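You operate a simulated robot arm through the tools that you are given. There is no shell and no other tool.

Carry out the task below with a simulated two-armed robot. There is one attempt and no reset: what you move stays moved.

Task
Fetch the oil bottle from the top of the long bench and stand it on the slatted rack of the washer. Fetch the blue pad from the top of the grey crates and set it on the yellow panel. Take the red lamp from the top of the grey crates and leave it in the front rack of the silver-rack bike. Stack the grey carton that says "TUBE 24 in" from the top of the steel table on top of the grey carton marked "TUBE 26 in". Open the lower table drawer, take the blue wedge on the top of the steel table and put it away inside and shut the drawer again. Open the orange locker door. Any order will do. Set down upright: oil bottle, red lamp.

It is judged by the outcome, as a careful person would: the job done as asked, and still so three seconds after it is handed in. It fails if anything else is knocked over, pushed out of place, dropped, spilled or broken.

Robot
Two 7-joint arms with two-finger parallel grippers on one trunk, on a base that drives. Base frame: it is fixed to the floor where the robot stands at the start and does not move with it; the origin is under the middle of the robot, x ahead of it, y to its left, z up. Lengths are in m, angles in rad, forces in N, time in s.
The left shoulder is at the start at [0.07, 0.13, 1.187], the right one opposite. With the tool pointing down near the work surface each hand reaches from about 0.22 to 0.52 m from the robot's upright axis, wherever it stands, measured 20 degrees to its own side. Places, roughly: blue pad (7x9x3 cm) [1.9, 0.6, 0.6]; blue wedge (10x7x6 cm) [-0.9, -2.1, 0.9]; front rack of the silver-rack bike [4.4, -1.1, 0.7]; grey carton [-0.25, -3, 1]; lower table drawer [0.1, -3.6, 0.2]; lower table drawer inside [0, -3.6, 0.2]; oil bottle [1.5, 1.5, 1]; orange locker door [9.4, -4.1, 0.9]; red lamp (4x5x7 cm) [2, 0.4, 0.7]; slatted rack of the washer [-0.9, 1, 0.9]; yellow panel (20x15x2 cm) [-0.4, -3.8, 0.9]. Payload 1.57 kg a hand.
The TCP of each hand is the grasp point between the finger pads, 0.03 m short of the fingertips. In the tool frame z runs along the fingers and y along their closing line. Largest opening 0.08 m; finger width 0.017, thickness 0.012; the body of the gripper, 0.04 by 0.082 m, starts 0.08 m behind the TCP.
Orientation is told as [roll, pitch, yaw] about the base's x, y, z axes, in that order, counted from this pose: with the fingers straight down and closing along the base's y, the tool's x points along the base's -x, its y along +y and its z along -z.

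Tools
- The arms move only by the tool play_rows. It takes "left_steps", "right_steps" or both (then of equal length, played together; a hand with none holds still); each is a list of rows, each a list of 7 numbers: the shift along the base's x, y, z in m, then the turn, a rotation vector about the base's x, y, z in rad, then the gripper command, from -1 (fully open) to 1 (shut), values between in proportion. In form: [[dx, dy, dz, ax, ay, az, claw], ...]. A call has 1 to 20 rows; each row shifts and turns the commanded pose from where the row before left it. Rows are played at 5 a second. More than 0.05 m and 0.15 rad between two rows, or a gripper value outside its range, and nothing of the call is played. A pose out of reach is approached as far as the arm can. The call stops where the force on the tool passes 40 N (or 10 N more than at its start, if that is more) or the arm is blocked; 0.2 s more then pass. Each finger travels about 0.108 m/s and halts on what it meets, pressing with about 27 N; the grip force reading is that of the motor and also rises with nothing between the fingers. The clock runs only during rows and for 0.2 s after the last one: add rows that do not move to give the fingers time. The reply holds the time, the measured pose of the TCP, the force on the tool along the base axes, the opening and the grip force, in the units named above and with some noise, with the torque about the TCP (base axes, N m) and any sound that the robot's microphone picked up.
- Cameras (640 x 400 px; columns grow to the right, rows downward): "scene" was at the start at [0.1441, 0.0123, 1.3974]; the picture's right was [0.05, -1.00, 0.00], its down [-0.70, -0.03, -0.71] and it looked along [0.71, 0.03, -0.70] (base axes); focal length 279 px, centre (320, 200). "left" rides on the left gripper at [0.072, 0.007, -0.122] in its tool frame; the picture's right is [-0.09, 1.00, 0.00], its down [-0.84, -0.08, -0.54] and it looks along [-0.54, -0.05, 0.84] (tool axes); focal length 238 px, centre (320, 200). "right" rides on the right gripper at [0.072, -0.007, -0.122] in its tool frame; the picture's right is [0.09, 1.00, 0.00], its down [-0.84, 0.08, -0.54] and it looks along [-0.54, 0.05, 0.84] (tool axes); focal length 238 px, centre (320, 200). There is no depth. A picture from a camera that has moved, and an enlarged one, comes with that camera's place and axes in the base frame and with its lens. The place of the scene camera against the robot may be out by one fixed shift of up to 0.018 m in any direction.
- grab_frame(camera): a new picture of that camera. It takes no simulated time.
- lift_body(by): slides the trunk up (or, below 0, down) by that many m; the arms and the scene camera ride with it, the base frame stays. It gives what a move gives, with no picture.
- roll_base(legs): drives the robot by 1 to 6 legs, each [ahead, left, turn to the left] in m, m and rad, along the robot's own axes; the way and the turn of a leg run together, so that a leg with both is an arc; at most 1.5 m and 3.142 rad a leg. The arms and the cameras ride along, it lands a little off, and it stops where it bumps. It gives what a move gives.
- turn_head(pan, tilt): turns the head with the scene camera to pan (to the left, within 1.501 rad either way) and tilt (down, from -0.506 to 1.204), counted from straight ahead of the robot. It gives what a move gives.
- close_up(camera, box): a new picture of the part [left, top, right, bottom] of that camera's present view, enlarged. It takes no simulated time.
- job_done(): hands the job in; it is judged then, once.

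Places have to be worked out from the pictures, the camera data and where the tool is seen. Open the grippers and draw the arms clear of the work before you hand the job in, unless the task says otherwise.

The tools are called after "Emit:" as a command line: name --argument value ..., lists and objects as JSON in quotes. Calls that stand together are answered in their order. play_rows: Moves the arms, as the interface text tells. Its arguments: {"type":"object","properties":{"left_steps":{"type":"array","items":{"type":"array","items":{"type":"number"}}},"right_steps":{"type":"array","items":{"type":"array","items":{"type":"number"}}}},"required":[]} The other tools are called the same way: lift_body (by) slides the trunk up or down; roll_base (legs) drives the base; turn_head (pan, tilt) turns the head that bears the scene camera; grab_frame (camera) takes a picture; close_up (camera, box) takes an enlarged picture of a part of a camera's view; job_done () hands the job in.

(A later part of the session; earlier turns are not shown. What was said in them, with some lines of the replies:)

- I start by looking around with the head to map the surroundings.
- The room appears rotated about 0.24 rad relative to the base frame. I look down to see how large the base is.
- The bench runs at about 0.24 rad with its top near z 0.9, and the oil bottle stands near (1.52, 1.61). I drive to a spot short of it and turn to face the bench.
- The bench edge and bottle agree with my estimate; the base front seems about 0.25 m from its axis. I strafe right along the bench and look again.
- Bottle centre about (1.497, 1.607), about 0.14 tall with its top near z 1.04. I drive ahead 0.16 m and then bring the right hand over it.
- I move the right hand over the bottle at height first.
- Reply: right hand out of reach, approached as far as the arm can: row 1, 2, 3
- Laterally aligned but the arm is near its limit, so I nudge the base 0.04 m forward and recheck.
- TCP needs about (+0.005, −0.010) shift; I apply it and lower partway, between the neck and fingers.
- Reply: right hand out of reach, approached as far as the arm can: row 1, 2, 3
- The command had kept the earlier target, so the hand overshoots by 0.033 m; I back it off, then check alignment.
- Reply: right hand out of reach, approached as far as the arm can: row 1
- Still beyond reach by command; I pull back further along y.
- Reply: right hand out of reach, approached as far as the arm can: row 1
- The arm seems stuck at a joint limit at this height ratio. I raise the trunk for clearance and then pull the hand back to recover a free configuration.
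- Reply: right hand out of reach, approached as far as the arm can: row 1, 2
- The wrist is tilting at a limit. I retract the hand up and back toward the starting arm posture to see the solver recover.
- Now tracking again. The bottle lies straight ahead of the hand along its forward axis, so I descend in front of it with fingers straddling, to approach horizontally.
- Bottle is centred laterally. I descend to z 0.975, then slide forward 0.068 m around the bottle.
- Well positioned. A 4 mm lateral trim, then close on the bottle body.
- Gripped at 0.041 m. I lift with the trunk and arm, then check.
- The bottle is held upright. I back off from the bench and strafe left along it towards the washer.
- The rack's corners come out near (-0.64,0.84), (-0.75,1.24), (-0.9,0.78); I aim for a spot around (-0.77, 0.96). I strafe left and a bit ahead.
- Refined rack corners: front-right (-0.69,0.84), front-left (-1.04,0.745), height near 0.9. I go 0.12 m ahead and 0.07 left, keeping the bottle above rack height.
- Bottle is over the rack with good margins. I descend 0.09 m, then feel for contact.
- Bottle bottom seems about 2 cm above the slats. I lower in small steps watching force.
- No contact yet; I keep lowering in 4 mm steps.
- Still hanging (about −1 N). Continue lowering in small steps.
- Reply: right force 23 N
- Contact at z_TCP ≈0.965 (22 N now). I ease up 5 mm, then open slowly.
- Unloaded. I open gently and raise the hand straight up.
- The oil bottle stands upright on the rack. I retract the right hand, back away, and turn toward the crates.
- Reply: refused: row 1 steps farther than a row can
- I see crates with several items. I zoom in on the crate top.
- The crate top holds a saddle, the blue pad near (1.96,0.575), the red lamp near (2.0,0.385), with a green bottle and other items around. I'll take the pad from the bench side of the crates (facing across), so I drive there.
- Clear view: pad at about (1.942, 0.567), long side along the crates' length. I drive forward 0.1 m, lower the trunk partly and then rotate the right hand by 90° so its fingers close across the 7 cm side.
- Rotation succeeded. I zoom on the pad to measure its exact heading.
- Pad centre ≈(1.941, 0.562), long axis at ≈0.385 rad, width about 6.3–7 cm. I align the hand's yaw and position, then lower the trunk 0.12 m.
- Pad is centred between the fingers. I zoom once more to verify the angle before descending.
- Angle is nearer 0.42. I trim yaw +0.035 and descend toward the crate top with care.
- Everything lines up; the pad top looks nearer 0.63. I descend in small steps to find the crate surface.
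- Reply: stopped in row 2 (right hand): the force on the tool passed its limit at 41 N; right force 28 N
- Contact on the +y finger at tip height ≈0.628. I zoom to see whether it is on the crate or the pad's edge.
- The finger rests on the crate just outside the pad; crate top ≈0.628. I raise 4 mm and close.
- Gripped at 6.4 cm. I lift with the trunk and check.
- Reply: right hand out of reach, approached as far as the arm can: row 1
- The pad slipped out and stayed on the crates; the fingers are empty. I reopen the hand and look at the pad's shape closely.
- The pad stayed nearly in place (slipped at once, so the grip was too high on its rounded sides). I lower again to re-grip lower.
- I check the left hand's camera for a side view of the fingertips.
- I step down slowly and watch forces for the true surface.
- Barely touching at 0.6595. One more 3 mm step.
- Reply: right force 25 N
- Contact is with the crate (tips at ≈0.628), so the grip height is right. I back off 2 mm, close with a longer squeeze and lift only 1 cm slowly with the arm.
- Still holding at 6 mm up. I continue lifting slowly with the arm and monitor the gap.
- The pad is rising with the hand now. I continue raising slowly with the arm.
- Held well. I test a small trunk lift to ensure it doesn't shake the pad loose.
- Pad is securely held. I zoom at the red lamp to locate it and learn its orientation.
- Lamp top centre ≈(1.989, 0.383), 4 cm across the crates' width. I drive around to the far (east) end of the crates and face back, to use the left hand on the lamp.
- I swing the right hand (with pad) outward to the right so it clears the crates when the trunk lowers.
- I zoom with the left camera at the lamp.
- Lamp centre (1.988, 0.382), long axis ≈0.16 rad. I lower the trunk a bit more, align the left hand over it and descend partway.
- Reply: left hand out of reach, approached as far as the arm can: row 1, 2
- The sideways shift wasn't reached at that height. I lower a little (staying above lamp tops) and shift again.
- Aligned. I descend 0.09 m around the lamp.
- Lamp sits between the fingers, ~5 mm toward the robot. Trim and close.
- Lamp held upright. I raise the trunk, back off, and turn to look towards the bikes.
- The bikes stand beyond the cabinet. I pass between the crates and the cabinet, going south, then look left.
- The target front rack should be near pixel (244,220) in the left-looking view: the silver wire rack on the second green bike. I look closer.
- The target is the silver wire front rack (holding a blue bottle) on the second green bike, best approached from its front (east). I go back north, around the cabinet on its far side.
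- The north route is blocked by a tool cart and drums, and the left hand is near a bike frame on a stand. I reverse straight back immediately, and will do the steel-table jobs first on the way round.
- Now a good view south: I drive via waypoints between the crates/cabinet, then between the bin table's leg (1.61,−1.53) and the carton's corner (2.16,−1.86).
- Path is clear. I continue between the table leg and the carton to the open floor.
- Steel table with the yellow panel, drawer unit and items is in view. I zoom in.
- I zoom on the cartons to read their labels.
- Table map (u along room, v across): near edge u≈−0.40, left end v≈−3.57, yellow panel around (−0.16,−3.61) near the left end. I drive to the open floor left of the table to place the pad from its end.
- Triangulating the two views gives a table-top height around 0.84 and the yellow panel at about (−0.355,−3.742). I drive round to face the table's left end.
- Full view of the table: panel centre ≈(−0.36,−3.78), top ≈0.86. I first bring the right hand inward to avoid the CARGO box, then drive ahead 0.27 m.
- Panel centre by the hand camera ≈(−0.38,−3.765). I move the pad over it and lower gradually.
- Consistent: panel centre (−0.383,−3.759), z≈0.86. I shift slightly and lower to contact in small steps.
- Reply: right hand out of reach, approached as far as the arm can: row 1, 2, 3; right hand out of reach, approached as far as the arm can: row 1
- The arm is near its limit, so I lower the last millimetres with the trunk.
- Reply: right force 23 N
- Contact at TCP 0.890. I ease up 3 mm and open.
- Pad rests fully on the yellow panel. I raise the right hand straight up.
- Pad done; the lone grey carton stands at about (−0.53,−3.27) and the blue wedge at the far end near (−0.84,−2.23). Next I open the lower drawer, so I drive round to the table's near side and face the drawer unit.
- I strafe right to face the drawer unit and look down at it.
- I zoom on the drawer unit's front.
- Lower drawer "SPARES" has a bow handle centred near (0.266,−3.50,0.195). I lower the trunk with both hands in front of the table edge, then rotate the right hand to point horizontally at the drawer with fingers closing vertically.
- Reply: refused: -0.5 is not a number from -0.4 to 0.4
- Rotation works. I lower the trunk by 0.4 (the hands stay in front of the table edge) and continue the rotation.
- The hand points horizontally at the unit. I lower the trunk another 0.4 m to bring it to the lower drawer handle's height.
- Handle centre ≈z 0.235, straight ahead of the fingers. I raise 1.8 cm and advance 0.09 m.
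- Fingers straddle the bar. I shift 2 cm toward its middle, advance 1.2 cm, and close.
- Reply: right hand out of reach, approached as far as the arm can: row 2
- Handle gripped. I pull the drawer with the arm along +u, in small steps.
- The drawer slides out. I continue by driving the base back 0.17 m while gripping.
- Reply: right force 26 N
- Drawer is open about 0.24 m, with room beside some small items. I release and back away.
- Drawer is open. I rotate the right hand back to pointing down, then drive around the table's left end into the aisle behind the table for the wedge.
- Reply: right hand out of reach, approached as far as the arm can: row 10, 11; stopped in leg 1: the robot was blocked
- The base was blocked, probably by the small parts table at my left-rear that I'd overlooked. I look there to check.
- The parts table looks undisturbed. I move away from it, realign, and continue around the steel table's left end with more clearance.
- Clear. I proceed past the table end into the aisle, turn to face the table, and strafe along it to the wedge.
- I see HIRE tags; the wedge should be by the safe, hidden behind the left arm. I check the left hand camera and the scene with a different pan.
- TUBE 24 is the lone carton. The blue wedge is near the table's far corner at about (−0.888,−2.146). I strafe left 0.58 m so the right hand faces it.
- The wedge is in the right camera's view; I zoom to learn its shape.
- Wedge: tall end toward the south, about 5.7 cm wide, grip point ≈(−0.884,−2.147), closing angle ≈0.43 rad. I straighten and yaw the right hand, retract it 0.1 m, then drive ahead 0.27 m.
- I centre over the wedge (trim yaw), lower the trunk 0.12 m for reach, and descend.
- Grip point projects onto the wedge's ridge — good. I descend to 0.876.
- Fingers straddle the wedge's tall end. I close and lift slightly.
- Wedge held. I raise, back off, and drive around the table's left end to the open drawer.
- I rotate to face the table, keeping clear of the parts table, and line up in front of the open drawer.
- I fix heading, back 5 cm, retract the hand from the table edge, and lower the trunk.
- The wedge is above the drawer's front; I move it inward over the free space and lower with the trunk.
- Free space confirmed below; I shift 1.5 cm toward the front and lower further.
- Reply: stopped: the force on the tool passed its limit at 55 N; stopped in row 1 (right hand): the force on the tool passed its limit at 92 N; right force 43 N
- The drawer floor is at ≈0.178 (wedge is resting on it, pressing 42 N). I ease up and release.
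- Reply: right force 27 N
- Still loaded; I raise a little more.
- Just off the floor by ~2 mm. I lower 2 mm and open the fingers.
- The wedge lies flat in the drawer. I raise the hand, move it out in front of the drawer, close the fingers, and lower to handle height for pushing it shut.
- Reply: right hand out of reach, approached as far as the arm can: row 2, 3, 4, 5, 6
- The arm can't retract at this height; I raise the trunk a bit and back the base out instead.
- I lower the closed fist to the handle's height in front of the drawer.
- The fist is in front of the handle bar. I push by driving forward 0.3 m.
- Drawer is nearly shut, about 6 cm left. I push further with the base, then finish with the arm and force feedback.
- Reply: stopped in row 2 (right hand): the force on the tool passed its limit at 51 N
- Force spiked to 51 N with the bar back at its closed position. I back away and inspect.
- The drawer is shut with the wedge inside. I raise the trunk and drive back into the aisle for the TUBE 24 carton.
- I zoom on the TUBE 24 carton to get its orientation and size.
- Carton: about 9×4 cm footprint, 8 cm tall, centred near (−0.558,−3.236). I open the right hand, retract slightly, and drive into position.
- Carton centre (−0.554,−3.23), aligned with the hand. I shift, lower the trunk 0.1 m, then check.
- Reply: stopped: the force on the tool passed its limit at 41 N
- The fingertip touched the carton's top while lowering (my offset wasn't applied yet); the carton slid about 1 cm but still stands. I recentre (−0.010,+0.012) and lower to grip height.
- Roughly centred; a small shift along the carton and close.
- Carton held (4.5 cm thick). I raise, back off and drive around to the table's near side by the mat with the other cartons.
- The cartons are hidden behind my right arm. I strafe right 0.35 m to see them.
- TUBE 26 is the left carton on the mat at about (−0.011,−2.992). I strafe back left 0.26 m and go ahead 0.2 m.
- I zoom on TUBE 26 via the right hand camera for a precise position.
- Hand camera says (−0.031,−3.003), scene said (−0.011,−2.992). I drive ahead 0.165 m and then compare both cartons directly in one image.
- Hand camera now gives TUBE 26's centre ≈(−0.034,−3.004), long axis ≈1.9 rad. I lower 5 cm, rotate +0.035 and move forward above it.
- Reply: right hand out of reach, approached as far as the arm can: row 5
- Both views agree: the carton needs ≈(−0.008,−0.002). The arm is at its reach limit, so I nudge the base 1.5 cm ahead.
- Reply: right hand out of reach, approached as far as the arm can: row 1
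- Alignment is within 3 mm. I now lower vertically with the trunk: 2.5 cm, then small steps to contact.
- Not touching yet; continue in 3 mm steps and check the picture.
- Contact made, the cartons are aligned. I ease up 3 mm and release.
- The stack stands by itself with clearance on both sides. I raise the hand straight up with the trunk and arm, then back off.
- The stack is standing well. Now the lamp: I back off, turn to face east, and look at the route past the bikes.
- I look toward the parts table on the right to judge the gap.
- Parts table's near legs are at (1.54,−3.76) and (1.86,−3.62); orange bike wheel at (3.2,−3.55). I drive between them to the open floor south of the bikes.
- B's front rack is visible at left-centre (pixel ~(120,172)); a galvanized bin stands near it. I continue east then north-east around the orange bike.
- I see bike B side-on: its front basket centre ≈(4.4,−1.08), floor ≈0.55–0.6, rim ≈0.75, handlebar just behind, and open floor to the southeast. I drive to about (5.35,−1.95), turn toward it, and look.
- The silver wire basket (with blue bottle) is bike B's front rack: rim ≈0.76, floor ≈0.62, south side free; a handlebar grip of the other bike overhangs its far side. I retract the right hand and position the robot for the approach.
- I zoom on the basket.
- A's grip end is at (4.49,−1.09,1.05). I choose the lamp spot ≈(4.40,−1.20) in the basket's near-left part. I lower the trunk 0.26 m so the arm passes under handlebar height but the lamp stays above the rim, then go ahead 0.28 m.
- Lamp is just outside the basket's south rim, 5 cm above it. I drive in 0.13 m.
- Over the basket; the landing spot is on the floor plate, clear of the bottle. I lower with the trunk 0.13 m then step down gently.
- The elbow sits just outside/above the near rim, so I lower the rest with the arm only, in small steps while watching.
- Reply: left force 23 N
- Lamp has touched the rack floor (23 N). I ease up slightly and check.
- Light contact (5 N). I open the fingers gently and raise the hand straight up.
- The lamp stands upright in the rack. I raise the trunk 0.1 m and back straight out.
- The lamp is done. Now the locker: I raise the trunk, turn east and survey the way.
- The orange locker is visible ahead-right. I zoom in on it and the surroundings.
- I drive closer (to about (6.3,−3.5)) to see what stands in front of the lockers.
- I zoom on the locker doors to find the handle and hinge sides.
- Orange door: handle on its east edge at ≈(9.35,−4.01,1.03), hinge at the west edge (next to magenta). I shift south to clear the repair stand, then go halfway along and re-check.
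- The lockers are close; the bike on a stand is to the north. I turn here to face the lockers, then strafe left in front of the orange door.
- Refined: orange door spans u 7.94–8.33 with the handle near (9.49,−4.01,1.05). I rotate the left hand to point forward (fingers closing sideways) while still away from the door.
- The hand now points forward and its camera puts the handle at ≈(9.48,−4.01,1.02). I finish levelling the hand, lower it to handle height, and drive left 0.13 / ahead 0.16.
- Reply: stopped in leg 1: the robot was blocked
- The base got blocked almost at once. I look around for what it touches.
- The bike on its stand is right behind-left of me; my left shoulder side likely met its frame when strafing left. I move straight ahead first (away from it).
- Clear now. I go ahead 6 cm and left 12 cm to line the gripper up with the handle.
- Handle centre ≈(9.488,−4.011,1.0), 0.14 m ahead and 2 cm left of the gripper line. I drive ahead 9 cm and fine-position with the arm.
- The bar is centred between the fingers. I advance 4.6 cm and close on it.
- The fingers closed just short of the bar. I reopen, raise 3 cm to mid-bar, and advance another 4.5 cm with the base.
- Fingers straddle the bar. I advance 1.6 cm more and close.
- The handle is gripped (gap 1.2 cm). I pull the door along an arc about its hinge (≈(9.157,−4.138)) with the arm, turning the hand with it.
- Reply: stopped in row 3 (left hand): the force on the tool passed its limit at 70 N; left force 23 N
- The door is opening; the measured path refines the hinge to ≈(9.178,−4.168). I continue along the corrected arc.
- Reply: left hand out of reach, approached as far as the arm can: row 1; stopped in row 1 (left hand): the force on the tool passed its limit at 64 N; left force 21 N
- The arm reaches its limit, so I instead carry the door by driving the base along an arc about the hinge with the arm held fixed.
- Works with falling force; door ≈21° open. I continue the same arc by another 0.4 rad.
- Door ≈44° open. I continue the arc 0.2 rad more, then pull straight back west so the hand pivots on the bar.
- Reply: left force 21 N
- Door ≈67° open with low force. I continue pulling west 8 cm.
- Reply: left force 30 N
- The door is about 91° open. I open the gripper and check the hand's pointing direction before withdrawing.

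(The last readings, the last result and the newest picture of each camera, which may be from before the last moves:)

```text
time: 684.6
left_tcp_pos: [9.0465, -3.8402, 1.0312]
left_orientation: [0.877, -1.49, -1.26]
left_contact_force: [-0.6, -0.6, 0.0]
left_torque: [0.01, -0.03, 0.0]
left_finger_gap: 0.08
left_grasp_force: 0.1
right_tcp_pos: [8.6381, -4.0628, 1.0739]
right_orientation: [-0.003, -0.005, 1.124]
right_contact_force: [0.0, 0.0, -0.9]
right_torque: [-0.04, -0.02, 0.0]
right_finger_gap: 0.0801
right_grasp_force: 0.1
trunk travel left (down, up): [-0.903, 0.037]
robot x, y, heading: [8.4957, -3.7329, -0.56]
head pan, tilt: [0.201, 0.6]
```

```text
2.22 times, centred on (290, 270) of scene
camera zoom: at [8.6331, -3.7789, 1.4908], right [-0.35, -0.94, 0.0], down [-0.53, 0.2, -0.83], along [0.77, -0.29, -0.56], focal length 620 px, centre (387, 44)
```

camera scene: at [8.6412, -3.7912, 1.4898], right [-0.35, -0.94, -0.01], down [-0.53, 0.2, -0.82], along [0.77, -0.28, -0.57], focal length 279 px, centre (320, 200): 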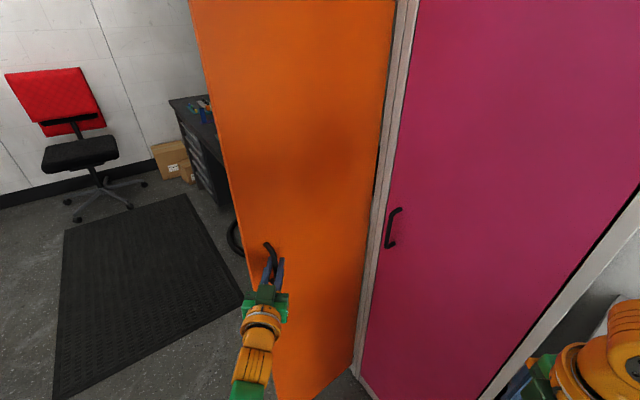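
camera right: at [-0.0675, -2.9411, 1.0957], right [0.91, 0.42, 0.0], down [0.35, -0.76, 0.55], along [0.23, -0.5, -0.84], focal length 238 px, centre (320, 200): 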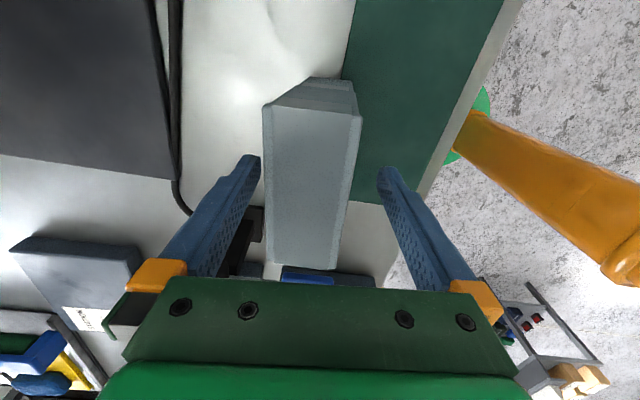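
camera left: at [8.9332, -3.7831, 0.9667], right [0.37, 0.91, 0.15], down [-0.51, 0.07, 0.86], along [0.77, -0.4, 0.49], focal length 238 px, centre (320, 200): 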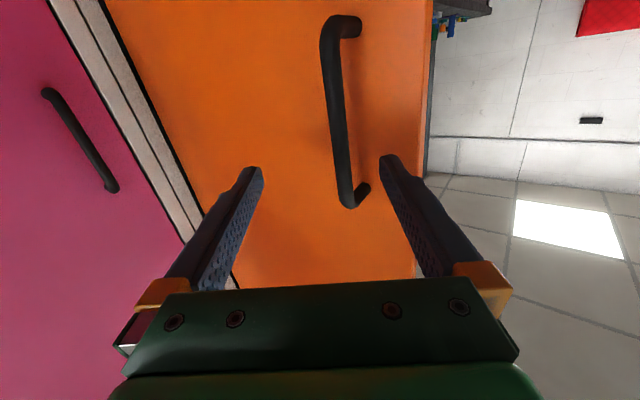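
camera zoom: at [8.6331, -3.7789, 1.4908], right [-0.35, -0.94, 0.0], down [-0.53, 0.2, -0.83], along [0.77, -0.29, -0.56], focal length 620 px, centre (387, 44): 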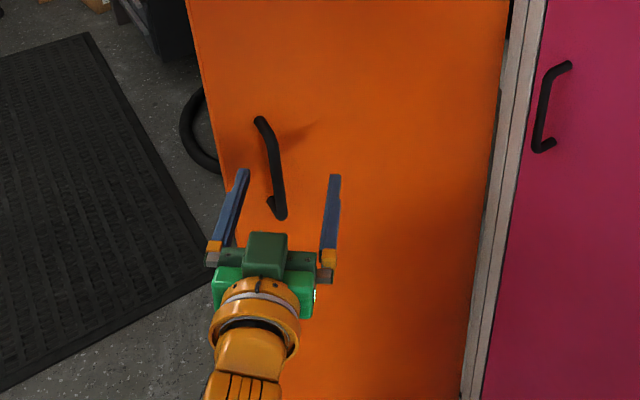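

I withdraw straight back and verify the door stays open.

Emit:
roll_base --legs '[[-0.3, 0, 0]]'

Emit:
turn_head --pan 0.2 --tilt 0.4

Emit:
grab_frame --camera "scene"

Emit:
turn_head --pan 1.2 --tilt 0.4

Emit:
grab_frame --camera "scene"

```text
time: 686.7
left_tcp_pos: [8.7915, -3.6807, 1.0301]
left_orientation: [0.848, -1.491, -1.228]
left_contact_force: [-0.2, 0.4, -0.5]
left_torque: [0.01, 0.0, 0.01]
left_finger_gap: 0.08
left_grasp_force: 0.0
right_tcp_pos: [8.3835, -3.9034, 1.073]
right_orientation: [-0.001, -0.007, 1.125]
right_contact_force: [-0.5, -1.0, 0.4]
right_torque: [0.0, 0.01, -0.02]
right_finger_gap: 0.0795
right_grasp_force: 0.0
trunk travel left (down, up): [-0.903, 0.037]
robot x, y, heading: [8.239, -3.5681, -0.556]
head pan, tilt: [0.201, 0.6]
```

```text
time: 687.4
left_tcp_pos: [8.789, -3.6798, 1.0301]
left_orientation: [0.871, -1.49, -1.251]
left_contact_force: [0.2, -0.5, -0.4]
left_torque: [0.02, 0.0, -0.03]
left_finger_gap: 0.08
left_grasp_force: 0.2
right_tcp_pos: [8.3812, -3.9019, 1.0739]
right_orientation: [-0.005, -0.007, 1.127]
right_contact_force: [0.0, -0.6, 0.0]
right_torque: [0.01, -0.01, 0.02]
right_finger_gap: 0.0797
right_grasp_force: 0.2
trunk travel left (down, up): [-0.903, 0.037]
robot x, y, heading: [8.2384, -3.5635, -0.558]
head pan, tilt: [0.201, 0.4]
```

```text
taken
camera scene: at [8.3804, -3.6191, 1.5089], right [-0.35, -0.94, 0.0], down [-0.37, 0.14, -0.92], along [0.86, -0.32, -0.39], focal length 279 px, centre (320, 200)
```

scene: 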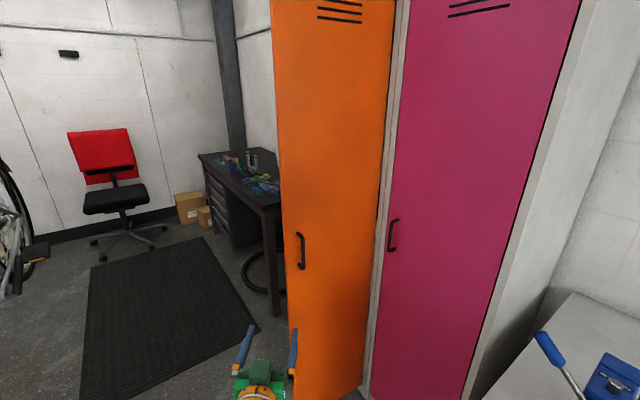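

```text
time: 688.7
left_tcp_pos: [8.7898, -3.6787, 1.0298]
left_orientation: [0.866, -1.49, -1.248]
left_contact_force: [-1.5, 0.1, 0.8]
left_torque: [0.0, -0.02, -0.01]
left_finger_gap: 0.08
left_grasp_force: 0.0
right_tcp_pos: [8.382, -3.9025, 1.0743]
right_orientation: [-0.004, -0.007, 1.124]
right_contact_force: [-0.5, -0.2, 0.5]
right_torque: [-0.01, -0.01, 0.03]
right_finger_gap: 0.0801
right_grasp_force: 0.0
trunk travel left (down, up): [-0.903, 0.037]
robot x, y, heading: [8.2365, -3.5676, -0.554]
head pan, tilt: [1.201, 0.4]
```

```text
taken
camera scene: at [8.3678, -3.5314, 1.509], right [0.6, -0.8, 0.0], down [-0.31, -0.23, -0.92], along [0.74, 0.55, -0.39], focal length 279 px, centre (320, 200)
```

scene: 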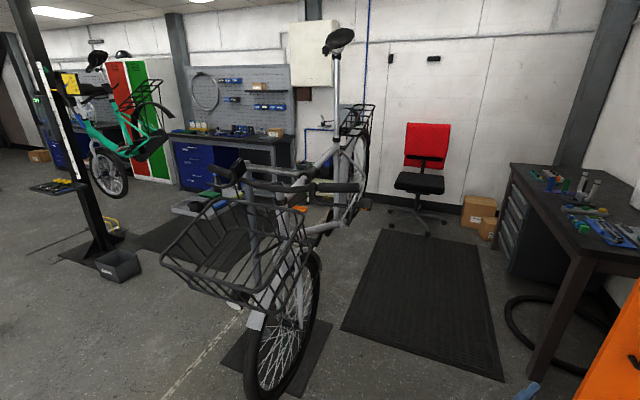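

The door stays open (~90°) and the bike on the stand triangulates to the same place as before. I back a little further so both open hands are clear of everything.

Emit:
roll_base --legs '[[-0.2, 0.05, 0]]'

Emit:
turn_head --pan 0.0 --tilt 0.5

Emit:
grab_frame --camera "scene"

```text
time: 690.3
left_tcp_pos: [8.6479, -3.5361, 1.0283]
left_orientation: [0.85, -1.489, -1.235]
left_contact_force: [0.0, 0.5, -0.5]
left_torque: [0.0, 0.01, 0.0]
left_finger_gap: 0.0802
left_grasp_force: 0.0
right_tcp_pos: [8.2393, -3.7574, 1.0731]
right_orientation: [0.002, -0.009, 1.122]
right_contact_force: [0.3, 0.6, -0.2]
right_torque: [0.06, 0.01, 0.01]
right_finger_gap: 0.0802
right_grasp_force: 0.1
trunk travel left (down, up): [-0.903, 0.037]
robot x, y, heading: [8.0952, -3.419, -0.558]
head pan, tilt: [1.201, 0.4]
```

```text
time: 691.7
left_tcp_pos: [8.6464, -3.5334, 1.0297]
left_orientation: [0.87, -1.491, -1.255]
left_contact_force: [-0.6, 0.5, 0.5]
left_torque: [-0.05, -0.02, 0.01]
left_finger_gap: 0.0799
left_grasp_force: 0.0
right_tcp_pos: [8.2371, -3.7553, 1.0735]
right_orientation: [-0.004, -0.007, 1.121]
right_contact_force: [0.4, -0.4, 0.1]
right_torque: [0.01, 0.0, -0.02]
right_finger_gap: 0.08
right_grasp_force: 0.1
trunk travel left (down, up): [-0.903, 0.037]
robot x, y, heading: [8.0937, -3.4202, -0.561]
head pan, tilt: [0.0, 0.499]
```

```text
taken
camera scene: at [8.2278, -3.4883, 1.4998], right [-0.53, -0.85, 0.0], down [-0.41, 0.25, -0.88], along [0.74, -0.47, -0.48], focal length 279 px, centre (320, 200)
```

scene: 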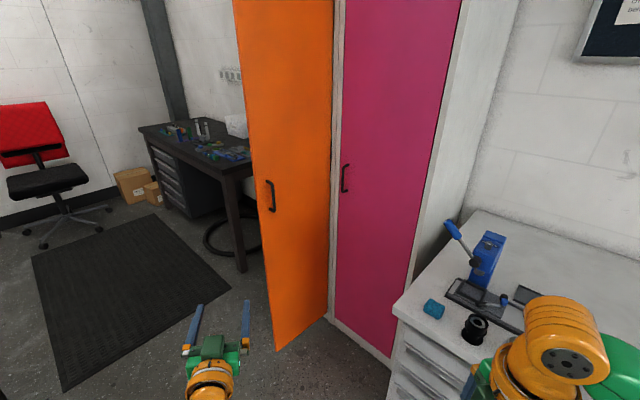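

The orange door stands wide open, both grippers are open and empty, and the arms are clear of everything. All six jobs are done, so I hand in.

Emit:
job_done

```text
The job is handed in.
```

I handed the job in with all six parts done, though I didn't go back for a last look at the earlier placements.

- **Oil bottle:** it stood upright on the washer's slatted rack when I let go.
- **Blue pad:** it lies on the yellow panel. It slipped out of the gripper on the first lift but stayed on the crates, and the second try held.
- **Red lamp:** it stands upright in the front rack of the silver-rack bike, next to the blue bottle already there.
- **Cartons:** "TUBE 24 in" is stacked on "TUBE 26 in", lined up to within a few millimetres. While I was lining up to pick it up, a fingertip pressed on TUBE 24 and slid it about 1 cm.
- **Blue wedge:** it is inside the lower table drawer, and the drawer is shut. I judged it shut by the handle's position and how hard it pushed back.
- **Orange locker door:** it is open to about 90° and stayed there after I let go.

I also bumped two things while driving:
- **Small parts table:** the base nudged it. What I could see on it afterwards looked undisturbed.
- **Bike on the stand by the lockers:** an elbow most likely brushed it. Its handlebar measured in the same place before and after.
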